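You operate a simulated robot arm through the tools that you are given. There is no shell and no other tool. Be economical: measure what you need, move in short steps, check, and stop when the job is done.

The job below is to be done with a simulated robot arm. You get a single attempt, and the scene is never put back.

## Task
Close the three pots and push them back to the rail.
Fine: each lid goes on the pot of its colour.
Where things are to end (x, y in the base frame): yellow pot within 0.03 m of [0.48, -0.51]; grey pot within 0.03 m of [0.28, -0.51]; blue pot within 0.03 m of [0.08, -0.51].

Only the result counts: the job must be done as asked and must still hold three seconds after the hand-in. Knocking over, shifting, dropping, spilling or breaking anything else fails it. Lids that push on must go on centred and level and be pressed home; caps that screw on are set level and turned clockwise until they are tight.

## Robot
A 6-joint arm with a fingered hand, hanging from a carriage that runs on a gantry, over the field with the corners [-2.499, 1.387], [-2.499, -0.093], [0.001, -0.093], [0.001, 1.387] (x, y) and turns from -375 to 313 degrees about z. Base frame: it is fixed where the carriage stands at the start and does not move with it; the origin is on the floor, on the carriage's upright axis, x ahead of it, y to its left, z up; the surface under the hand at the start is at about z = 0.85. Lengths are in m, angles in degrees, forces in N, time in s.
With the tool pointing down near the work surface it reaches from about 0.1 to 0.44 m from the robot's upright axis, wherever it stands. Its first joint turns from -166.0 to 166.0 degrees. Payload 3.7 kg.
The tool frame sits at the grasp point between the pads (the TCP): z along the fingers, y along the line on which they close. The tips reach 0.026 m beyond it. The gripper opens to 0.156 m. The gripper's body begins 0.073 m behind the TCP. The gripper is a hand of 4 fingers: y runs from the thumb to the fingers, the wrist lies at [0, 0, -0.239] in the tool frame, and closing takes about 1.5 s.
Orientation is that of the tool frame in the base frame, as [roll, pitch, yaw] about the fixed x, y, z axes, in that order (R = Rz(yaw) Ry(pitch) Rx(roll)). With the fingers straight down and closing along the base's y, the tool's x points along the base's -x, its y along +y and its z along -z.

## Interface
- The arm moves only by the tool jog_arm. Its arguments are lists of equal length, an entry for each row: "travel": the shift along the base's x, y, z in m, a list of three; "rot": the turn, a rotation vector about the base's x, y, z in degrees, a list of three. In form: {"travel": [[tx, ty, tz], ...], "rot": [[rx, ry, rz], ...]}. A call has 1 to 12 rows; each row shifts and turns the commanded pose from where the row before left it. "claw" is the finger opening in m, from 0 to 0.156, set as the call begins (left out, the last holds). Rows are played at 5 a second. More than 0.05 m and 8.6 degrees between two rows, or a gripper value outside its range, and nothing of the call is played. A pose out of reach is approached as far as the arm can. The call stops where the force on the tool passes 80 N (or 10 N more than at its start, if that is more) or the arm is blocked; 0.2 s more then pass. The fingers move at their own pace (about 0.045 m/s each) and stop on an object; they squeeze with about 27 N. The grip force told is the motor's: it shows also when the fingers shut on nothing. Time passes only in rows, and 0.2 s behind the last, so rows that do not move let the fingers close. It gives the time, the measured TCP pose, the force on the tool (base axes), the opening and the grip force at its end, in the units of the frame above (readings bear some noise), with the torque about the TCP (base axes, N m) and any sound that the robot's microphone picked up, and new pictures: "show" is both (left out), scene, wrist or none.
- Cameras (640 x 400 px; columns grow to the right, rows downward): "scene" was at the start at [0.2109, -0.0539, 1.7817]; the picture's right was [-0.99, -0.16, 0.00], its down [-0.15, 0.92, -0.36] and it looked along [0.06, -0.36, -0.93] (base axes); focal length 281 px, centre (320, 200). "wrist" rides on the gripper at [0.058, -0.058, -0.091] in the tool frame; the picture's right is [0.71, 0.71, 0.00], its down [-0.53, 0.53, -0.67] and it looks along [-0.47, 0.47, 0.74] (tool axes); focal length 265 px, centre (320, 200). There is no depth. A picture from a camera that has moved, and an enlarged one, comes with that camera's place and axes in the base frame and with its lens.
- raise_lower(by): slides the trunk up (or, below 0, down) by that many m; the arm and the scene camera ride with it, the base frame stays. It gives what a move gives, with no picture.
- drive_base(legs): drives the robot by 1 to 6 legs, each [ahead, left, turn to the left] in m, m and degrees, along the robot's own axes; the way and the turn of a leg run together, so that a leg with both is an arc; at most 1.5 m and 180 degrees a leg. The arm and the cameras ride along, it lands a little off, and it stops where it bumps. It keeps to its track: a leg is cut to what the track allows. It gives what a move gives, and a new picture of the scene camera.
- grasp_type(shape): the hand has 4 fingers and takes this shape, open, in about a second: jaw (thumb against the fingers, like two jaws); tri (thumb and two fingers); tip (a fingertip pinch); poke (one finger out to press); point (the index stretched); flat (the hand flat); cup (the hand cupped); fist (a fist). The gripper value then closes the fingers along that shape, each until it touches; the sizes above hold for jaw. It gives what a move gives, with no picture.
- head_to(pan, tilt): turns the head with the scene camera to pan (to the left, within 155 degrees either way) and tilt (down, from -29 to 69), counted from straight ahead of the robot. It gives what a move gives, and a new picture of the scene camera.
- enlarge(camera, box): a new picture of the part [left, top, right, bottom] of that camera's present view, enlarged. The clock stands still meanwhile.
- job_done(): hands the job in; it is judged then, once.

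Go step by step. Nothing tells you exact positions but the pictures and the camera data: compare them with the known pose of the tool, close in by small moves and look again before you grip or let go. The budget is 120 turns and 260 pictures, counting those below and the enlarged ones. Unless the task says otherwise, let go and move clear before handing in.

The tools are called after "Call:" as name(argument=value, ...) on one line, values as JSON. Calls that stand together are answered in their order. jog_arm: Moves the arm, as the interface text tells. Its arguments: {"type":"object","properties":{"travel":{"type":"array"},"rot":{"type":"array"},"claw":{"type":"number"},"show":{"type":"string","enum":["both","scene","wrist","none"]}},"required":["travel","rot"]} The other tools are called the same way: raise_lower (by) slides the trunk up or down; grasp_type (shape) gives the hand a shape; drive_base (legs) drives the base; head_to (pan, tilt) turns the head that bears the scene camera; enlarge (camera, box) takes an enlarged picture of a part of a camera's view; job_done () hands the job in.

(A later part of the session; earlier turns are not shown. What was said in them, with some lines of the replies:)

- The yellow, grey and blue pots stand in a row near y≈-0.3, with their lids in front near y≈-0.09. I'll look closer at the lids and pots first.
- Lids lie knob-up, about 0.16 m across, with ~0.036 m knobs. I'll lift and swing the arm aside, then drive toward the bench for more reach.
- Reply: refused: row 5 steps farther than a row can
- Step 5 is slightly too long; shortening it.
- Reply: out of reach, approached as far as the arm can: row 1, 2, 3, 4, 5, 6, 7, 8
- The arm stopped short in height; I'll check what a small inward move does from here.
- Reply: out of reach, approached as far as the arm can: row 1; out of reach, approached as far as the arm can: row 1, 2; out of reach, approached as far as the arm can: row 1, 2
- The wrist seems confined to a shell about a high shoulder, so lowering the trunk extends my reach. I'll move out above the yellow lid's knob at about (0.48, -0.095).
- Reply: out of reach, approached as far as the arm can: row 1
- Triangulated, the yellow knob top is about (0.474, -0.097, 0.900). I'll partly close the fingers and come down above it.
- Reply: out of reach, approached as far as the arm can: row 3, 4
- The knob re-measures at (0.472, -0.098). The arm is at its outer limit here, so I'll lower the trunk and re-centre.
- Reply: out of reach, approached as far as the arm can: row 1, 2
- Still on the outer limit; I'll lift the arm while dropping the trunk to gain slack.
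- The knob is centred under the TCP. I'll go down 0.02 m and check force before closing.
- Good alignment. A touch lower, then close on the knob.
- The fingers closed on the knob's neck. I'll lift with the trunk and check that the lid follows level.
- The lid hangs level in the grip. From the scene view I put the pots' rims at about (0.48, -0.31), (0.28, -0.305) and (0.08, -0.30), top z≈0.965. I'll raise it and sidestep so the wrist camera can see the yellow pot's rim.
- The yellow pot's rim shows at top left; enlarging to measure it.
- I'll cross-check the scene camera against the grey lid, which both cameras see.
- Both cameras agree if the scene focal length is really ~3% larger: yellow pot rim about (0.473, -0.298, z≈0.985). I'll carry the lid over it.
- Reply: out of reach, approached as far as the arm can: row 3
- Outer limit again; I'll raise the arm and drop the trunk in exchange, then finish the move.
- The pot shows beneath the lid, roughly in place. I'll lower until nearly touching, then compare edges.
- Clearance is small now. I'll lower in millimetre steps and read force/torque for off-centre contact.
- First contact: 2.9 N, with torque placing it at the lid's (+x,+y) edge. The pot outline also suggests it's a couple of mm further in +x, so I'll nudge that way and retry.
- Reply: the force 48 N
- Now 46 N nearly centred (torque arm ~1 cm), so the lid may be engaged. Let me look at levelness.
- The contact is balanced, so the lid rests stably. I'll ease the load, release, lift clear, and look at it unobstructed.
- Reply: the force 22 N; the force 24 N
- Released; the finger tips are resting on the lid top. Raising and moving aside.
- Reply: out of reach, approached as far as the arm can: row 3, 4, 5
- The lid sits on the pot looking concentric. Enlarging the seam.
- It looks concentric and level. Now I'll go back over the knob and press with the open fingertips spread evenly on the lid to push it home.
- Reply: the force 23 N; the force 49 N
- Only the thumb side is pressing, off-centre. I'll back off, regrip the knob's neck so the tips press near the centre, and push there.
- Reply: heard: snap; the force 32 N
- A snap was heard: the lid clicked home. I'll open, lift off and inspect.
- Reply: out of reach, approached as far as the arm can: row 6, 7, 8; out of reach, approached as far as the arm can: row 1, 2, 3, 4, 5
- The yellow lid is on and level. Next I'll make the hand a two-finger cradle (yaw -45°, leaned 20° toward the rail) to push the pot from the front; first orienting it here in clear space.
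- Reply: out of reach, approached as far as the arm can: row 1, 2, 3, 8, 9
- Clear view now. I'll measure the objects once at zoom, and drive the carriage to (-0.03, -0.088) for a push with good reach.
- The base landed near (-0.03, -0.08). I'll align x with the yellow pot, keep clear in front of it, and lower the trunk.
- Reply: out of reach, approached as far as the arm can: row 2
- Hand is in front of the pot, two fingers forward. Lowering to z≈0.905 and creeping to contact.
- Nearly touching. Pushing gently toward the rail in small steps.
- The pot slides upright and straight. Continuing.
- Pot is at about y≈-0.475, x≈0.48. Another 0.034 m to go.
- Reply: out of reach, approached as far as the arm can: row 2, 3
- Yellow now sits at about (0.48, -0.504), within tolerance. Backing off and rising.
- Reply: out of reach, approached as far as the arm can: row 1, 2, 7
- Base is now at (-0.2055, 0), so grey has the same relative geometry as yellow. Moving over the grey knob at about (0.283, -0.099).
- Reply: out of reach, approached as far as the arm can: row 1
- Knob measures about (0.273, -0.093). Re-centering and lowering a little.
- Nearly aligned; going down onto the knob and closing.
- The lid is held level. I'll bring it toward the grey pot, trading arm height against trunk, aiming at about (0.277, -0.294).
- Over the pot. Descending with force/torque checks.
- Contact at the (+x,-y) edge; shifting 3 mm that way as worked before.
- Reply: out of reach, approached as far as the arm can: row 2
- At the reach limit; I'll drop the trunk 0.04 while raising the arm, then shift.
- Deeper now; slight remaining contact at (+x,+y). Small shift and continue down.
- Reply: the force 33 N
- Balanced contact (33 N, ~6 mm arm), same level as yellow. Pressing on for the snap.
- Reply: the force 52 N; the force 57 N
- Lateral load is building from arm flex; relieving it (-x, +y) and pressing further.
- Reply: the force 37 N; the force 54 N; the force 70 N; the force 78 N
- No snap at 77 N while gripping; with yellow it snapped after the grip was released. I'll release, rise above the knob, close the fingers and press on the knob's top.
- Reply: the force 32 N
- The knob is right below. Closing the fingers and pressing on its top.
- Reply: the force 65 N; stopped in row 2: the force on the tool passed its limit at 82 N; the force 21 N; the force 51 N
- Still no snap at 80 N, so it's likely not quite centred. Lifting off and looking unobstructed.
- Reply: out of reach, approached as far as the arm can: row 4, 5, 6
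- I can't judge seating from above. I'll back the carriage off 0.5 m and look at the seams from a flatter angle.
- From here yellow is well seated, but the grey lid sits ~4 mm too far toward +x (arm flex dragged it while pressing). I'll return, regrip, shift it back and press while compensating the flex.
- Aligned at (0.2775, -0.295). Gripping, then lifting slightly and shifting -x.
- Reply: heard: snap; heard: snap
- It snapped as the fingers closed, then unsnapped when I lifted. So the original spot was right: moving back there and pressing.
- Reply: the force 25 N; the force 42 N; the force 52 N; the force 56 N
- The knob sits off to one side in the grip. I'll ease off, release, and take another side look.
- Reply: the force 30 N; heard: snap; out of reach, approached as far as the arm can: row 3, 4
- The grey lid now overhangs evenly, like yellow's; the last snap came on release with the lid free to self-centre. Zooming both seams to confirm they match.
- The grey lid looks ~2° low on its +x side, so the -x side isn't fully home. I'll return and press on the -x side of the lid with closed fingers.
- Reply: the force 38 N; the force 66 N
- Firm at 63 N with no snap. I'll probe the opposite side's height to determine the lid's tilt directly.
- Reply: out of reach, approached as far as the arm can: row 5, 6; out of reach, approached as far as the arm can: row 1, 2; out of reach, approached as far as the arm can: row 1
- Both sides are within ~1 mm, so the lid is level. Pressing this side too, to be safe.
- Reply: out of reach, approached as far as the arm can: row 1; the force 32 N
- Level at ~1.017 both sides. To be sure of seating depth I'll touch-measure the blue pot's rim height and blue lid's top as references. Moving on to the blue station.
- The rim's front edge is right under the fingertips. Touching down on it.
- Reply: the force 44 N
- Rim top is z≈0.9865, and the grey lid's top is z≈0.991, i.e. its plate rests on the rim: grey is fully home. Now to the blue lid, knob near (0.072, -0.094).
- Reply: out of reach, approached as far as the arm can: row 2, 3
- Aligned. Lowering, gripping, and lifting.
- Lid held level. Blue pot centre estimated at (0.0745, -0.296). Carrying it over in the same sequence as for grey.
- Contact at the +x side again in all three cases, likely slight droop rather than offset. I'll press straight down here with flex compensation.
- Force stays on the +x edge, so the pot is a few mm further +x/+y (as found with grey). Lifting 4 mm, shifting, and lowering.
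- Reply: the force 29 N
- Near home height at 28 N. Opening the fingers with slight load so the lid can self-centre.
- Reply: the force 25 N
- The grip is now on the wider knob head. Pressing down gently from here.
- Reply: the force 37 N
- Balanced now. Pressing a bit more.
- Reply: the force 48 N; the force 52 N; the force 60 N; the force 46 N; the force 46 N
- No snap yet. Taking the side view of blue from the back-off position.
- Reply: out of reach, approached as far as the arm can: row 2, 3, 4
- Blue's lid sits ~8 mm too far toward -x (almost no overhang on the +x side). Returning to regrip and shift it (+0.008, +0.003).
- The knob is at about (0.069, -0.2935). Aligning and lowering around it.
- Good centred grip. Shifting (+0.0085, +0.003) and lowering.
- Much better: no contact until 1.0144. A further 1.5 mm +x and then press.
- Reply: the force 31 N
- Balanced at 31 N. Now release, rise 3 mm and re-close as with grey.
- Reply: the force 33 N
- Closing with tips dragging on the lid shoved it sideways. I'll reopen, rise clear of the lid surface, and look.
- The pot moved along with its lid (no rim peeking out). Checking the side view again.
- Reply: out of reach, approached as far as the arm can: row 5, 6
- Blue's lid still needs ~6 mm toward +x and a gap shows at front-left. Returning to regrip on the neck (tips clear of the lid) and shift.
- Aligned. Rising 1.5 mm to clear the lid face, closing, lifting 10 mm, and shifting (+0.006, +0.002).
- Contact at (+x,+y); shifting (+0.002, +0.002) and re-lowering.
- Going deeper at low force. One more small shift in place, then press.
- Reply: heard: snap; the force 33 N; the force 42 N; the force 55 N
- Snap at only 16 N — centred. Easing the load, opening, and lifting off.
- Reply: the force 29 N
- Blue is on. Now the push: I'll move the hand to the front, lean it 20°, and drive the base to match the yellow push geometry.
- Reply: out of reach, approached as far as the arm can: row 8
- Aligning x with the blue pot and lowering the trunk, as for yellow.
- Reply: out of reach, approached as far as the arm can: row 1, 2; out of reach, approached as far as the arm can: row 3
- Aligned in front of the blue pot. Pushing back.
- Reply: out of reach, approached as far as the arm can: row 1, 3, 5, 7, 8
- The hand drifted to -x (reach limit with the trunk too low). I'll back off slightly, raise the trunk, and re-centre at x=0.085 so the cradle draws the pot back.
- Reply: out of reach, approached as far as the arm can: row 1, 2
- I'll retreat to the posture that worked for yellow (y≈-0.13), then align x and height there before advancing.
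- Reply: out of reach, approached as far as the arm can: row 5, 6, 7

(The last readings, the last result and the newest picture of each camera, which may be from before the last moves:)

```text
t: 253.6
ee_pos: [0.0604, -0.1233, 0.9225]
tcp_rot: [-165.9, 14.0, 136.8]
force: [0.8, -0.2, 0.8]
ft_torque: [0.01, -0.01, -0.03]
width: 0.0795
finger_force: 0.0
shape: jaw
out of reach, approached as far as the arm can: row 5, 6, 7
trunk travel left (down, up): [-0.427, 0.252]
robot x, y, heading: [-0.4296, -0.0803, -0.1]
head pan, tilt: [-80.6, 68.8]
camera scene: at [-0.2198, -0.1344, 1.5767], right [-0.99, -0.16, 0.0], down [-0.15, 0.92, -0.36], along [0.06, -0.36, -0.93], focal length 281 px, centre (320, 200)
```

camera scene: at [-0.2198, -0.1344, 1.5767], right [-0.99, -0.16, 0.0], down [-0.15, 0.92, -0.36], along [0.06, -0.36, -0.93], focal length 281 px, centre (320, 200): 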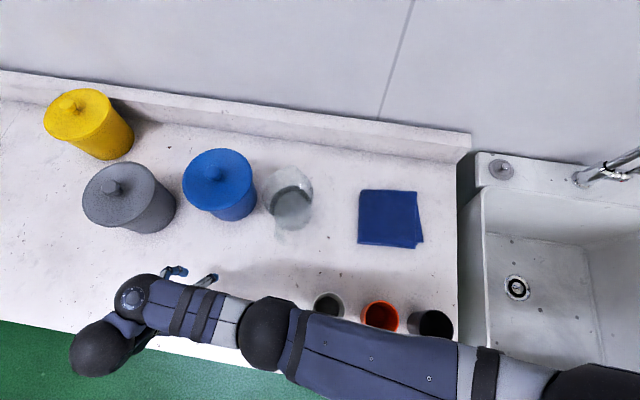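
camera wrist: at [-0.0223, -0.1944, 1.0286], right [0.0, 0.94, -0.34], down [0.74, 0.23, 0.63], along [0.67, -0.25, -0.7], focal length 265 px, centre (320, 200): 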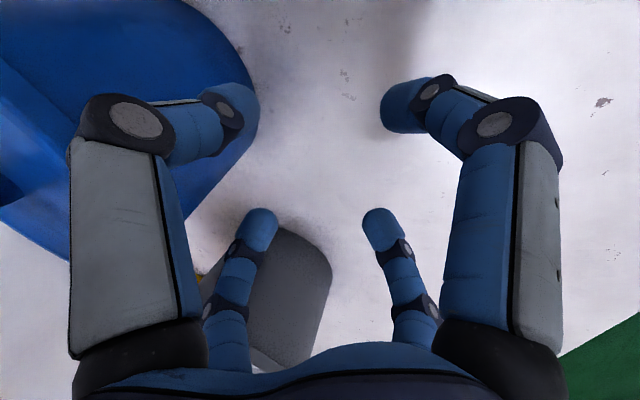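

In this wrist configuration the reach is shorter, so I'll move the base 0.1 m closer in x, which puts the whole push within range.

Call:
drive_base(legs=[[0.1, 0, 0]])

Call:
jog_arm(travel=[[-0.02, 0, 0], [-0.02, 0, 0], [-0.02, 0, -0.008], [-0.015, 0, -0.009], [0, 0, 0]], rot=[[0, 0, 0], [0, 0, 0], [0, 0, 0], [0, 0, 0], [0, 0, 0]], show="both")

```text
t: 254.7
ee_pos: [0.1617, -0.1224, 0.9234]
tcp_rot: [-165.8, 14.1, 136.8]
force: [-0.3, 0.1, 0.5]
ft_torque: [-0.03, 0.0, -0.01]
width: 0.0796
finger_force: 0.1
shape: jaw
trunk travel left (down, up): [-0.427, 0.252]
robot x, y, heading: [-0.3276, -0.0789, -0.0]
head pan, tilt: [-80.6, 68.8]
camera scene: at [-0.1194, -0.1346, 1.5767], right [-0.99, -0.16, 0.0], down [-0.15, 0.92, -0.36], along [0.06, -0.36, -0.93], focal length 281 px, centre (320, 200)
```

scene: 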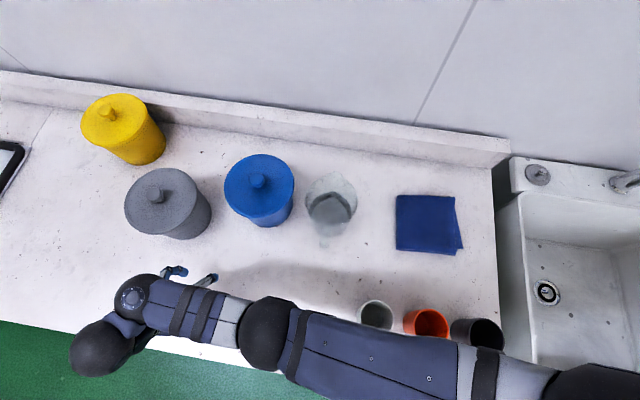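

```text
t: 255.9
ee_pos: [0.0987, -0.1251, 0.8885]
tcp_rot: [-166.0, 14.1, 136.9]
force: [-0.3, -0.6, 0.5]
ft_torque: [-0.02, 0.02, -0.01]
width: 0.0796
finger_force: 0.0
shape: jaw
out of reach, approached as far as the arm can: row 2, 3
trunk travel left (down, up): [-0.427, 0.252]
robot x, y, heading: [-0.3334, -0.0792, -0.0]
head pan, tilt: [-80.6, 68.8]
camera scene: at [-0.1195, -0.1346, 1.5767], right [-0.99, -0.16, 0.0], down [-0.15, 0.92, -0.36], along [0.06, -0.36, -0.93], focal length 281 px, centre (320, 200)
camera wrist: at [0.0166, -0.0934, 0.9755], right [0.0, 0.94, -0.34], down [0.74, 0.23, 0.63], along [0.67, -0.25, -0.7], focal length 265 px, centre (320, 200)
```

scene: 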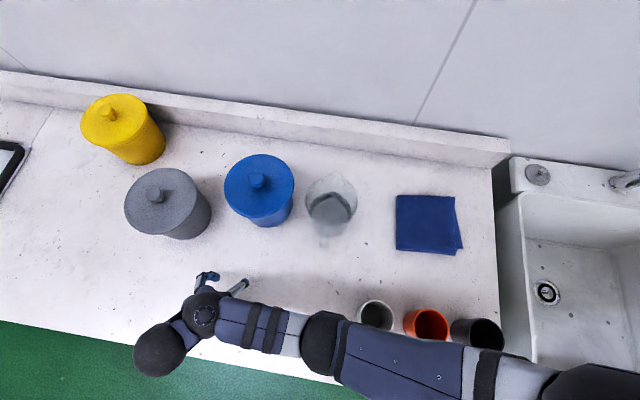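
wrist: 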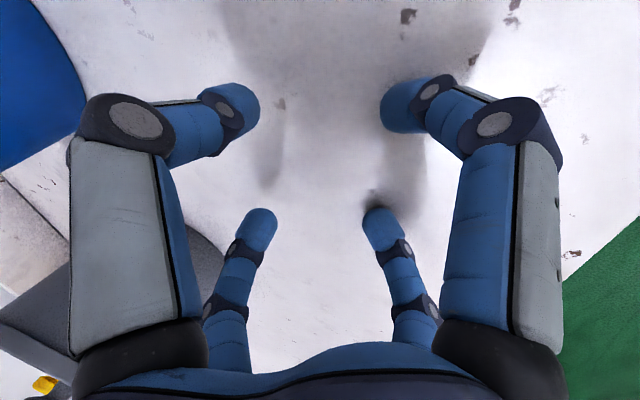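

Call:
raise_lower(by=0.02)

Call:
jog_arm(travel=[[0, -0.03, 0], [0, -0.03, 0], [-0.01, -0.03, 0], [-0.008, -0.02, 0], [0, 0, 0]], rot=[[0, 0, 0], [0, 0, 0], [0, 0, 0], [0, 0, 0], [0, 0, 0]], show="both")

```text
t: 256.6
ee_pos: [0.1, -0.1243, 0.9093]
tcp_rot: [-165.9, 14.1, 136.7]
force: [-0.7, 0.3, 0.3]
ft_torque: [0.06, 0.02, -0.02]
width: 0.0797
finger_force: 0.0
shape: jaw
trunk travel left (down, up): [-0.447, 0.232]
robot x, y, heading: [-0.332, -0.0833, -0.0]
head pan, tilt: [-80.6, 68.8]
```

```text
t: 257.8
ee_pos: [0.0796, -0.2335, 0.9089]
tcp_rot: [-165.9, 14.0, 136.8]
force: [-0.3, 0.2, -0.5]
ft_torque: [-0.03, -0.01, 0.0]
width: 0.0796
finger_force: 0.0
shape: jaw
trunk travel left (down, up): [-0.447, 0.232]
robot x, y, heading: [-0.3311, -0.082, -0.2]
head pan, tilt: [-80.6, 68.8]
camera scene: at [-0.1194, -0.1346, 1.5967], right [-0.99, -0.16, 0.0], down [-0.15, 0.92, -0.36], along [0.06, -0.36, -0.93], focal length 281 px, centre (320, 200)
camera wrist: at [-0.003, -0.2029, 0.9952], right [0.0, 0.94, -0.34], down [0.74, 0.23, 0.63], along [0.67, -0.25, -0.7], focal length 265 px, centre (320, 200)
5 turns are left
```

scene: 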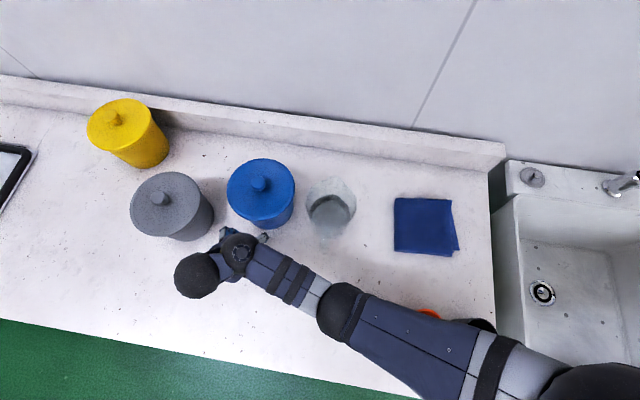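
wrist: 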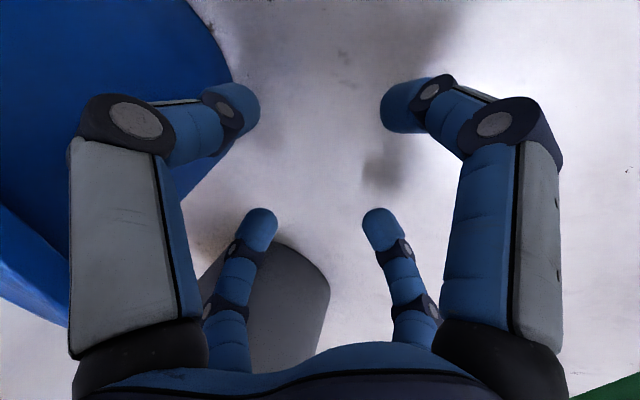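

The hand is square behind the blue pot. Completing the blue push in one go, with a small trunk adjustment midway, then measuring.

Call:
jog_arm(travel=[[0.001, -0.0135, 0], [0.001, -0.0135, 0], [0.001, -0.0135, 0], [0.001, -0.0135, 0], [0.001, -0.0135, 0], [0, -0.0135, 0], [0, -0.0135, 0], [0, -0.0135, 0], [0, 0, 0]], rot=[[0, 0, 0], [0, 0, 0], [0, 0, 0], [0, 0, 0], [0, 0, 0], [0, 0, 0], [0, 0, 0], [0, 0, 0], [0, 0, 0]], show="none")

Call:
jog_arm(travel=[[0, 0, 0.01], [0, 0, 0.01], [0, 0, 0]], rot=[[0, 0, 0], [0, 0, 0], [0, 0, 0]], show="none")

Call:
raise_lower(by=-0.02)

Call:
jog_arm(travel=[[0, -0.0125, 0], [0, -0.0125, 0], [0, -0.0125, 0], [0, -0.0125, 0], [0, -0.0065, 0], [0, 0, 0]], rot=[[0, 0, 0], [0, 0, 0], [0, 0, 0], [0, 0, 0], [0, 0, 0], [0, 0, 0]], show="both")

Call:
enlarge(camera="scene", box=[80, 60, 360, 260])

```text
t: 259.8
ee_pos: [0.0791, -0.3385, 0.92]
tcp_rot: [-165.9, 14.0, 136.8]
force: [-0.8, 0.1, -0.5]
ft_torque: [0.0, -0.04, -0.04]
width: 0.0794
finger_force: 0.0
shape: jaw
out of reach, approached as far as the arm can: row 6, 7, 8
trunk travel left (down, up): [-0.447, 0.232]
robot x, y, heading: [-0.3282, -0.0789, 0.0]
head pan, tilt: [-80.6, 68.8]
```

```text
t: 260.6
ee_pos: [0.0789, -0.3384, 0.9399]
tcp_rot: [-165.9, 14.0, 136.8]
force: [-1.1, 0.5, -0.3]
ft_torque: [-0.02, -0.02, -0.04]
width: 0.0795
finger_force: 0.1
shape: jaw
trunk travel left (down, up): [-0.447, 0.232]
robot x, y, heading: [-0.33, -0.0825, 0.1]
head pan, tilt: [-80.6, 68.8]
```

```text
t: 261.2
ee_pos: [0.0787, -0.3388, 0.9189]
tcp_rot: [-165.9, 14.1, 136.8]
force: [-0.2, 0.3, 0.0]
ft_torque: [0.02, 0.02, -0.01]
width: 0.0796
finger_force: 0.0
shape: jaw
trunk travel left (down, up): [-0.427, 0.252]
robot x, y, heading: [-0.3281, -0.0789, 0.1]
head pan, tilt: [-80.6, 68.8]
```

```text
t: 262.6
ee_pos: [0.0729, -0.3923, 0.9258]
tcp_rot: [-166.0, 14.1, 136.8]
force: [1.0, 0.8, -0.4]
ft_torque: [0.03, -0.01, 0.0]
width: 0.0794
finger_force: 0.0
shape: jaw
out of reach, approached as far as the arm can: row 4
trunk travel left (down, up): [-0.427, 0.252]
robot x, y, heading: [-0.3312, -0.0841, -0.1]
head pan, tilt: [-80.6, 68.8]
camera scene: at [-0.1194, -0.1345, 1.5767], right [-0.99, -0.16, 0.0], down [-0.15, 0.92, -0.36], along [0.06, -0.36, -0.93], focal length 281 px, centre (320, 200)
camera wrist: at [-0.0104, -0.3594, 1.0112], right [0.0, 0.94, -0.34], down [0.74, 0.23, 0.63], along [0.67, -0.25, -0.7], focal length 265 px, centre (320, 200)
```

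scene: 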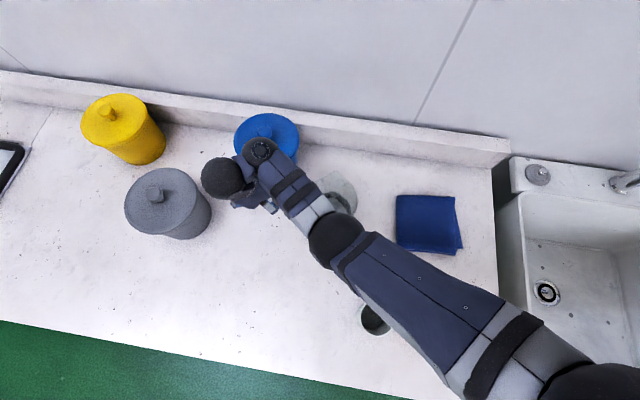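
wrist: 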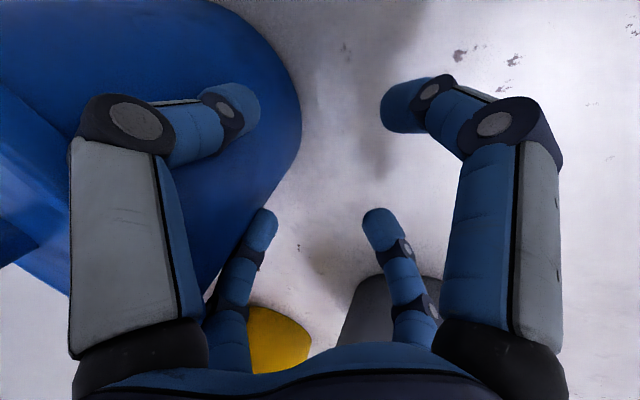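

```text
2.00 times, centred on (220, 160) of scene
camera zoom: at [-0.1194, -0.1345, 1.5767], right [-0.99, -0.16, 0.0], down [-0.15, 0.92, -0.36], along [0.06, -0.36, -0.93], focal length 562 px, centre (520, 280)
4 turns are left
```

zoom: 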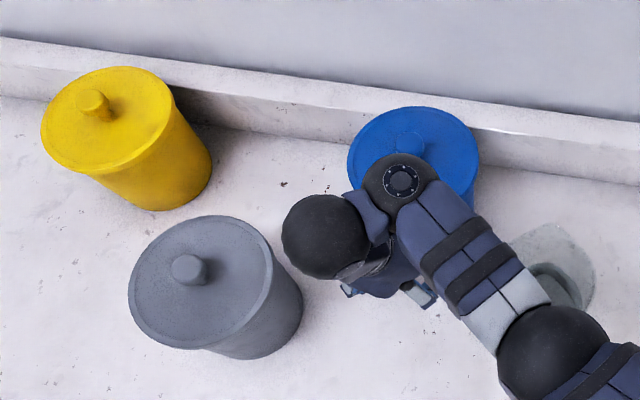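

Blue is near (0.07, -0.495). I'll nudge it ~0.012 more, then retreat along the same path and drive 0.198 m in x to stand in front of grey.

Call:
raise_lower(by=-0.02)

Call:
jog_arm(travel=[[0.004, -0.006, 0], [0, -0.006, 0], [0, 0, 0], [0, 0.02, 0], [0, 0.02, 0], [0, 0, 0]], rot=[[0, 0, 0], [0, 0, 0], [0, 0, 0], [0, 0, 0], [0, 0, 0], [0, 0, 0]], show="none")

Call:
raise_lower(by=0.04)

Call:
jog_arm(travel=[[0, 0.01, -0.018], [0, 0.02, -0.018], [0, 0.035, 0], [0, 0.035, 0], [0, 0.035, 0], [0.008, 0.03, 0], [0.01, 0.03, 0], [0, 0.03, 0], [0, 0, 0]], rot=[[0, 0, 0], [0, 0, 0], [0, 0, 0], [0, 0, 0], [0, 0, 0], [0, 0, 0], [0, 0, 0], [0, 0, 0], [0, 0, 0]], show="none")

Call:
enlarge(camera="scene", box=[80, 60, 360, 260])

Call:
drive_base(legs=[[0.198, 0, 0]])

Call:
jog_arm(travel=[[0, 0, 0]], rot=[[0, 0, 0]], show="wrist")

Call:
enlarge(camera="scene", box=[140, 60, 420, 260])

```text
t: 263.3
ee_pos: [0.0731, -0.3917, 0.9045]
tcp_rot: [-166.0, 13.9, 136.8]
force: [-0.6, -0.8, 0.4]
ft_torque: [0.01, 0.0, -0.01]
width: 0.0797
finger_force: 0.0
shape: jaw
trunk travel left (down, up): [-0.407, 0.272]
robot x, y, heading: [-0.3297, -0.0833, 0.2]
head pan, tilt: [-80.6, 68.8]
```

```text
t: 264.7
ee_pos: [0.0726, -0.3589, 0.9098]
tcp_rot: [-165.9, 14.1, 136.8]
force: [0.2, 0.4, -0.4]
ft_torque: [-0.05, 0.02, -0.06]
width: 0.0797
finger_force: 0.1
shape: jaw
out of reach, approached as far as the arm can: row 1, 2
trunk travel left (down, up): [-0.407, 0.272]
robot x, y, heading: [-0.3316, -0.0821, -0.0]
head pan, tilt: [-80.6, 68.8]
```

```text
t: 265.5
ee_pos: [0.0728, -0.3607, 0.95]
tcp_rot: [-165.9, 14.0, 136.8]
force: [-0.1, -0.6, -0.2]
ft_torque: [-0.03, 0.01, -0.03]
width: 0.0798
finger_force: 0.0
shape: jaw
trunk travel left (down, up): [-0.447, 0.232]
robot x, y, heading: [-0.3338, -0.082, 0.0]
head pan, tilt: [-80.6, 68.8]
```

```text
t: 267.5
ee_pos: [0.0926, -0.135, 0.909]
tcp_rot: [-166.1, 14.0, 136.8]
force: [0.0, 0.0, -1.2]
ft_torque: [-0.04, 0.0, -0.01]
width: 0.0794
finger_force: 0.1
shape: jaw
out of reach, approached as far as the arm can: row 8
trunk travel left (down, up): [-0.447, 0.232]
robot x, y, heading: [-0.3316, -0.0843, -0.1]
head pan, tilt: [-80.6, 68.8]
```

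```text
2.00 times, centred on (220, 160) of scene
camera zoom: at [-0.1194, -0.1345, 1.5967], right [-0.99, -0.16, 0.0], down [-0.15, 0.92, -0.36], along [0.06, -0.36, -0.93], focal length 562 px, centre (520, 280)
```

zoom: 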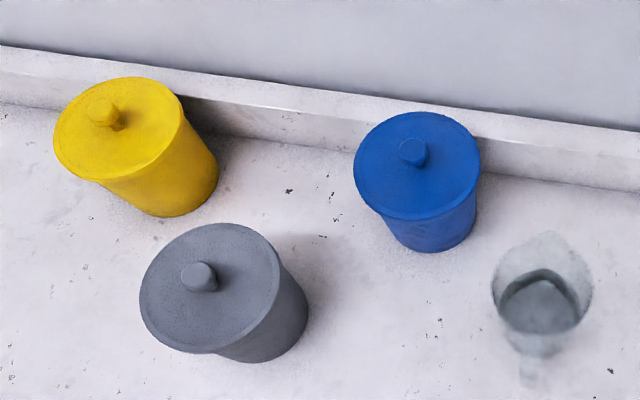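

```text
t: 269.1
ee_pos: [0.2904, -0.1364, 0.9084]
tcp_rot: [-166.1, 14.0, 136.8]
force: [-0.2, 0.5, -1.3]
ft_torque: [-0.02, -0.02, -0.03]
width: 0.0794
finger_force: 0.1
shape: jaw
trunk travel left (down, up): [-0.447, 0.232]
robot x, y, heading: [-0.1329, -0.0816, 0.1]
head pan, tilt: [-80.6, 68.8]
camera scene: at [0.0757, -0.1347, 1.5967], right [-0.99, -0.16, 0.0], down [-0.15, 0.92, -0.36], along [0.06, -0.36, -0.93], focal length 281 px, centre (320, 200)
```

scene: 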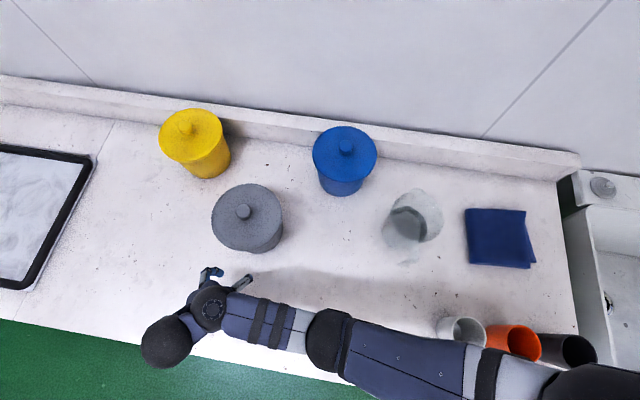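

```text
t: 269.5
ee_pos: [0.289, -0.1358, 0.908]
tcp_rot: [-166.2, 14.0, 136.8]
force: [0.7, -0.1, -0.2]
ft_torque: [-0.01, 0.0, -0.02]
width: 0.0796
finger_force: 0.0
shape: jaw
trunk travel left (down, up): [-0.447, 0.232]
robot x, y, heading: [-0.1331, -0.0781, -0.1]
head pan, tilt: [-80.6, 68.8]
camera wrist: at [0.2058, -0.105, 0.9945], right [0.0, 0.94, -0.34], down [0.74, 0.23, 0.63], along [0.67, -0.25, -0.7], focal length 265 px, centre (320, 200)
```

wrist: 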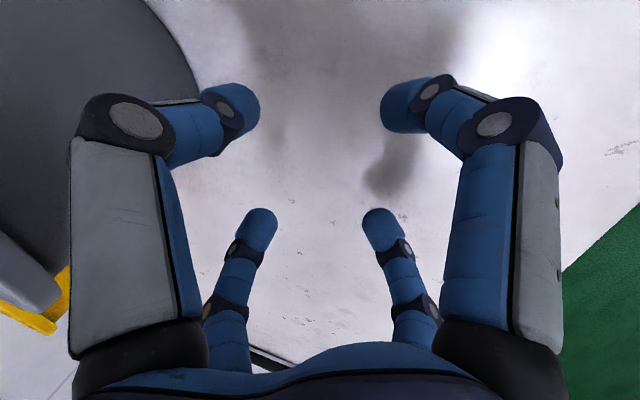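

```text
2.00 times, centred on (280, 160) of scene
camera zoom: at [0.0758, -0.1347, 1.5967], right [-0.99, -0.16, 0.0], down [-0.15, 0.92, -0.36], along [0.06, -0.36, -0.93], focal length 562 px, centre (400, 280)
3 turns are left
```

zoom: 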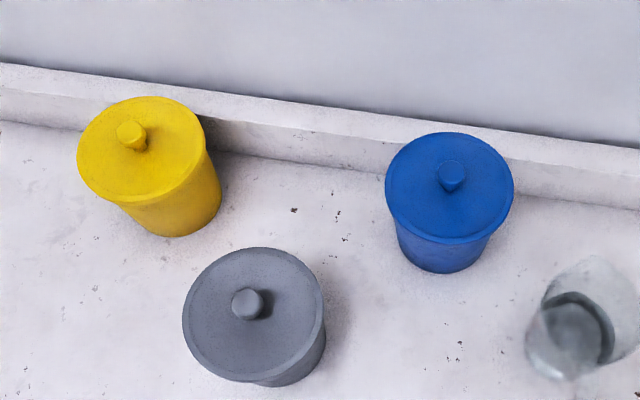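

Blue is about (0.075, -0.497) and yellow about (0.475, -0.498), both within tolerance. Now the full grey push from here, in one chain, with the trunk adjusted midway.

Call:
jog_arm(travel=[[-0.004, -0.02, 0], [-0.004, -0.02, 0], [-0.002, -0.012, 0], [0, -0.012, 0], [0, -0.012, 0], [0, -0.012, 0], [0, -0.0095, 0], [0, 0, 0]], rot=[[0, 0, 0], [0, 0, 0], [0, 0, 0], [0, 0, 0], [0, 0, 0], [0, 0, 0], [0, 0, 0], [0, 0, 0]], show="scene")

Call:
jog_arm(travel=[[0.0005, -0.0135, 0], [0.0005, -0.0135, 0], [0.0005, -0.0135, 0], [0.0005, -0.0135, 0], [0.0005, -0.0135, 0], [0.0005, -0.0135, 0], [0.0005, -0.0135, 0], [0.0005, -0.0135, 0], [0, 0, 0]], rot=[[0, 0, 0], [0, 0, 0], [0, 0, 0], [0, 0, 0], [0, 0, 0], [0, 0, 0], [0, 0, 0], [0, 0, 0], [0, 0, 0]], show="none")

Call:
jog_arm(travel=[[0, 0, 0.015], [0, 0, 0.015], [0, 0, 0]], rot=[[0, 0, 0], [0, 0, 0], [0, 0, 0]], show="none")

Call:
raise_lower(by=-0.038)

Call:
jog_arm(travel=[[0.001, -0.0125, 0], [0.001, -0.0125, 0], [0.001, -0.0125, 0], [0.001, -0.0125, 0], [0.001, -0.0125, 0], [0, 0, 0]], rot=[[0, 0, 0], [0, 0, 0], [0, 0, 0], [0, 0, 0], [0, 0, 0], [0, 0, 0]], show="both")

Call:
enlarge(camera="scene", box=[140, 60, 420, 260])

```text
t: 271.3
ee_pos: [0.2806, -0.2342, 0.9078]
tcp_rot: [-166.1, 14.1, 136.8]
force: [-0.1, 0.4, 0.3]
ft_torque: [0.04, -0.01, -0.01]
width: 0.0794
finger_force: 0.1
shape: jaw
trunk travel left (down, up): [-0.447, 0.232]
robot x, y, heading: [-0.133, -0.0796, 0.2]
head pan, tilt: [-80.6, 68.8]
camera scene: at [0.0758, -0.1347, 1.5967], right [-0.99, -0.16, 0.0], down [-0.15, 0.92, -0.36], along [0.06, -0.36, -0.93], focal length 281 px, centre (320, 200)
```

scene: 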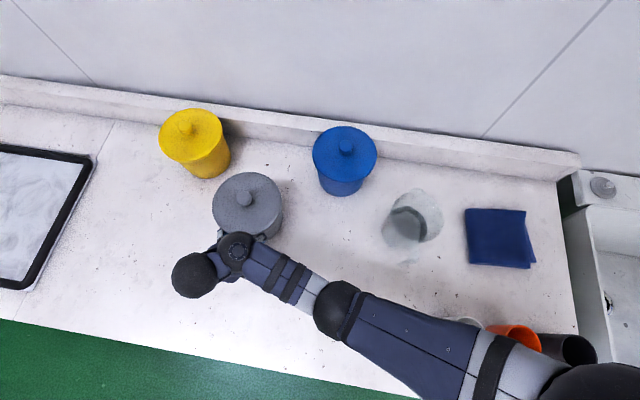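

```text
t: 273.3
ee_pos: [0.2746, -0.3373, 0.9188]
tcp_rot: [-166.1, 14.0, 136.8]
force: [0.4, -0.2, -0.2]
ft_torque: [-0.01, -0.02, -0.03]
width: 0.0795
finger_force: 0.1
shape: jaw
out of reach, approached as far as the arm can: row 6, 7, 8
trunk travel left (down, up): [-0.447, 0.232]
robot x, y, heading: [-0.1338, -0.0817, -0.1]
head pan, tilt: [-80.6, 68.8]
```

```text
t: 274.1
ee_pos: [0.2747, -0.3361, 0.9486]
tcp_rot: [-166.0, 14.1, 136.8]
force: [-0.2, 0.0, -0.2]
ft_torque: [0.0, 0.01, 0.03]
width: 0.0797
finger_force: 0.1
shape: jaw
trunk travel left (down, up): [-0.447, 0.232]
robot x, y, heading: [-0.1363, -0.0822, -0.1]
head pan, tilt: [-80.6, 68.8]
```

```text
t: 274.9
ee_pos: [0.2743, -0.336, 0.9114]
tcp_rot: [-166.1, 13.9, 136.8]
force: [0.7, -0.3, 0.2]
ft_torque: [-0.01, 0.0, -0.02]
width: 0.0796
finger_force: 0.0
shape: jaw
trunk travel left (down, up): [-0.409, 0.27]
robot x, y, heading: [-0.1364, -0.0796, 0.2]
head pan, tilt: [-80.6, 68.8]
```

```text
t: 276.3
ee_pos: [0.2738, -0.3922, 0.9128]
tcp_rot: [-166.0, 14.0, 136.8]
force: [-0.8, 0.3, -0.4]
ft_torque: [0.01, 0.02, 0.01]
width: 0.0796
finger_force: 0.0
shape: jaw
out of reach, approached as far as the arm can: row 5
trunk travel left (down, up): [-0.409, 0.27]
robot x, y, heading: [-0.1344, -0.0812, -0.2]
head pan, tilt: [-80.6, 68.8]
camera scene: at [0.0757, -0.1347, 1.5587], right [-0.99, -0.16, 0.0], down [-0.15, 0.92, -0.36], along [0.06, -0.36, -0.93], focal length 281 px, centre (320, 200)
camera wrist: at [0.1906, -0.3607, 0.9993], right [0.0, 0.94, -0.34], down [0.74, 0.23, 0.63], along [0.67, -0.25, -0.7], focal length 265 px, centre (320, 200)
```

scene: 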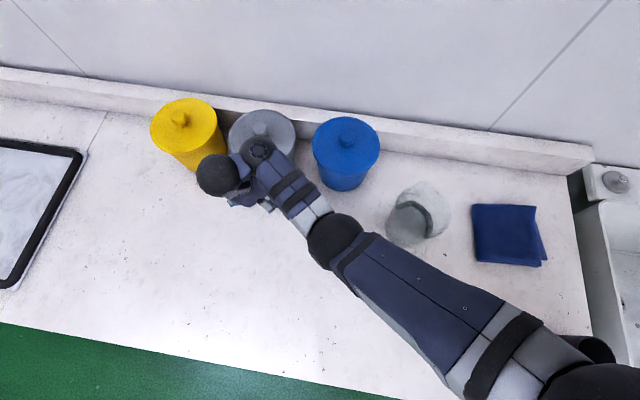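
wrist: 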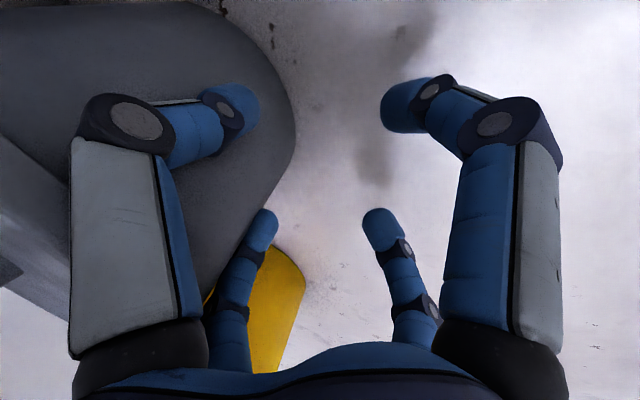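

```text
2.00 times, centred on (280, 160) of scene
camera zoom: at [0.0757, -0.1347, 1.5587], right [-0.99, -0.16, 0.0], down [-0.15, 0.92, -0.36], along [0.06, -0.36, -0.93], focal length 562 px, centre (400, 280)
2 turns are left
```

zoom: 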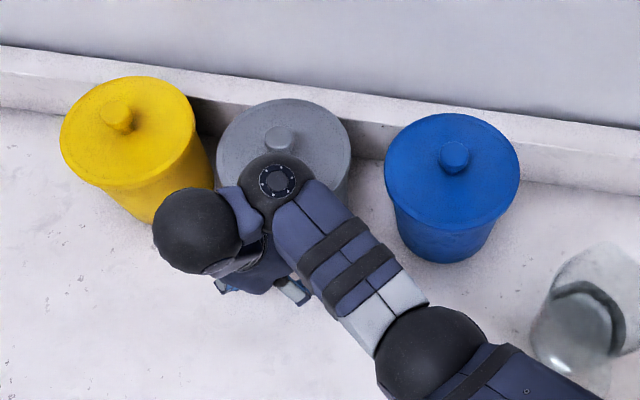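

Grey is at about (0.275, -0.493). A last 8 mm nudge, then retreat clear and verify.

Call:
raise_lower(by=-0.01)

Call:
jog_arm(travel=[[0.002, -0.005, 0], [0, -0.004, 0], [0, 0, 0], [0, 0.02, 0], [0, 0.03, 0], [0, 0, 0]], rot=[[0, 0, 0], [0, 0, 0], [0, 0, 0], [0, 0, 0], [0, 0, 0], [0, 0, 0]], show="none")

Call:
raise_lower(by=0.05)

Call:
jog_arm(travel=[[0, 0.03, 0], [0, 0.035, 0], [0, 0.035, 0], [0, 0.035, 0], [0, 0.035, 0], [0, 0, 0]], rot=[[0, 0, 0], [0, 0, 0], [0, 0, 0], [0, 0, 0], [0, 0, 0], [0, 0, 0]], show="scene")

Call:
enlarge(camera="scene", box=[140, 60, 420, 260])

```text
t: 276.9
ee_pos: [0.2738, -0.392, 0.9028]
tcp_rot: [-166.2, 14.1, 136.7]
force: [0.4, -0.3, 0.1]
ft_torque: [0.01, -0.02, -0.01]
width: 0.0797
finger_force: 0.0
shape: jaw
trunk travel left (down, up): [-0.399, 0.28]
robot x, y, heading: [-0.1332, -0.0782, 0.0]
head pan, tilt: [-80.6, 68.8]
```

```text
t: 278.3
ee_pos: [0.2735, -0.3488, 0.9061]
tcp_rot: [-166.0, 14.0, 136.7]
force: [-0.4, -0.3, 0.0]
ft_torque: [0.0, -0.02, 0.01]
width: 0.0796
finger_force: 0.2
shape: jaw
out of reach, approached as far as the arm can: row 1
trunk travel left (down, up): [-0.399, 0.28]
robot x, y, heading: [-0.1358, -0.0812, 0.0]
head pan, tilt: [-80.6, 68.8]
```

```text
t: 279.2
ee_pos: [0.2733, -0.3496, 0.9553]
tcp_rot: [-166.2, 14.1, 136.9]
force: [-0.1, 0.0, 0.3]
ft_torque: [0.0, -0.01, -0.01]
width: 0.0797
finger_force: 0.1
shape: jaw
trunk travel left (down, up): [-0.449, 0.23]
robot x, y, heading: [-0.138, -0.0804, -0.1]
head pan, tilt: [-80.6, 68.8]
```

```text
t: 280.6
ee_pos: [0.289, -0.191, 0.9244]
tcp_rot: [-166.2, 13.9, 136.8]
force: [0.3, 1.1, 0.3]
ft_torque: [0.01, -0.02, 0.0]
width: 0.0794
finger_force: 0.1
shape: jaw
out of reach, approached as far as the arm can: row 3, 4, 5
trunk travel left (down, up): [-0.449, 0.23]
robot x, y, heading: [-0.1368, -0.0802, 0.4]
head pan, tilt: [-80.6, 68.8]
camera scene: at [0.0758, -0.1347, 1.5987], right [-0.99, -0.16, 0.0], down [-0.15, 0.92, -0.36], along [0.06, -0.36, -0.93], focal length 281 px, centre (320, 200)
```

scene: 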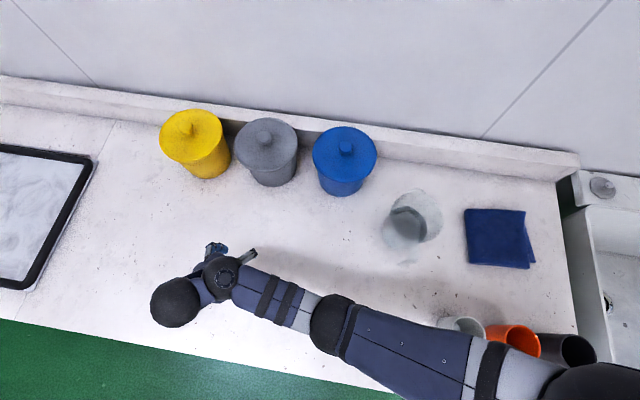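

```text
2.00 times, centred on (280, 160) of scene
camera zoom: at [0.0758, -0.1347, 1.5987], right [-0.99, -0.16, 0.0], down [-0.15, 0.92, -0.36], along [0.06, -0.36, -0.93], focal length 562 px, centre (400, 280)
1 turns are left
```

zoom: 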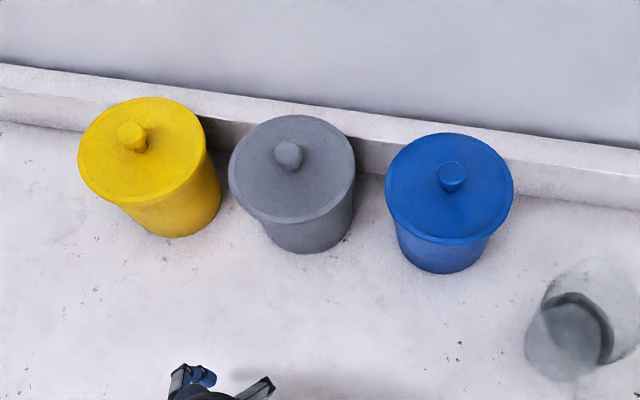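

All three pots stand lidded in a row near the rail, within tolerance by my estimate, and the hand is clear of them. Handing in.

Call:
job_done()

```text
The job is handed in.
```

I handed the job in with all three pots closed by the lid of their own colour and pushed back to the rail. The positions below are my estimates from the camera and the tool pose; the tolerance is 0.03 m.

| Pot | Estimated place (x, y) | Target | Estimated error |
|---|---|---|---|
| Yellow | 0.475, -0.498 | 0.48, -0.51 | about 0.013 m |
| Grey | 0.275, -0.495 | 0.28, -0.51 | about 0.016 m |
| Blue | 0.075, -0.497 | 0.08, -0.51 | about 0.014 m |

- **Yellow lid:** it snapped on once and looked level and centred in the side view.
- **Grey lid:** it snapped on, came off again when I lifted the grip, and a third snap followed as I released it. I then pressed both sides: the top is level to about 1 mm, and its height matches a fully seated lid. This is the lid I am least sure of.
- **Blue lid:** it snapped on once it was centred. I did not take a side view after that snap.

Nothing else on the bench was seen to move.
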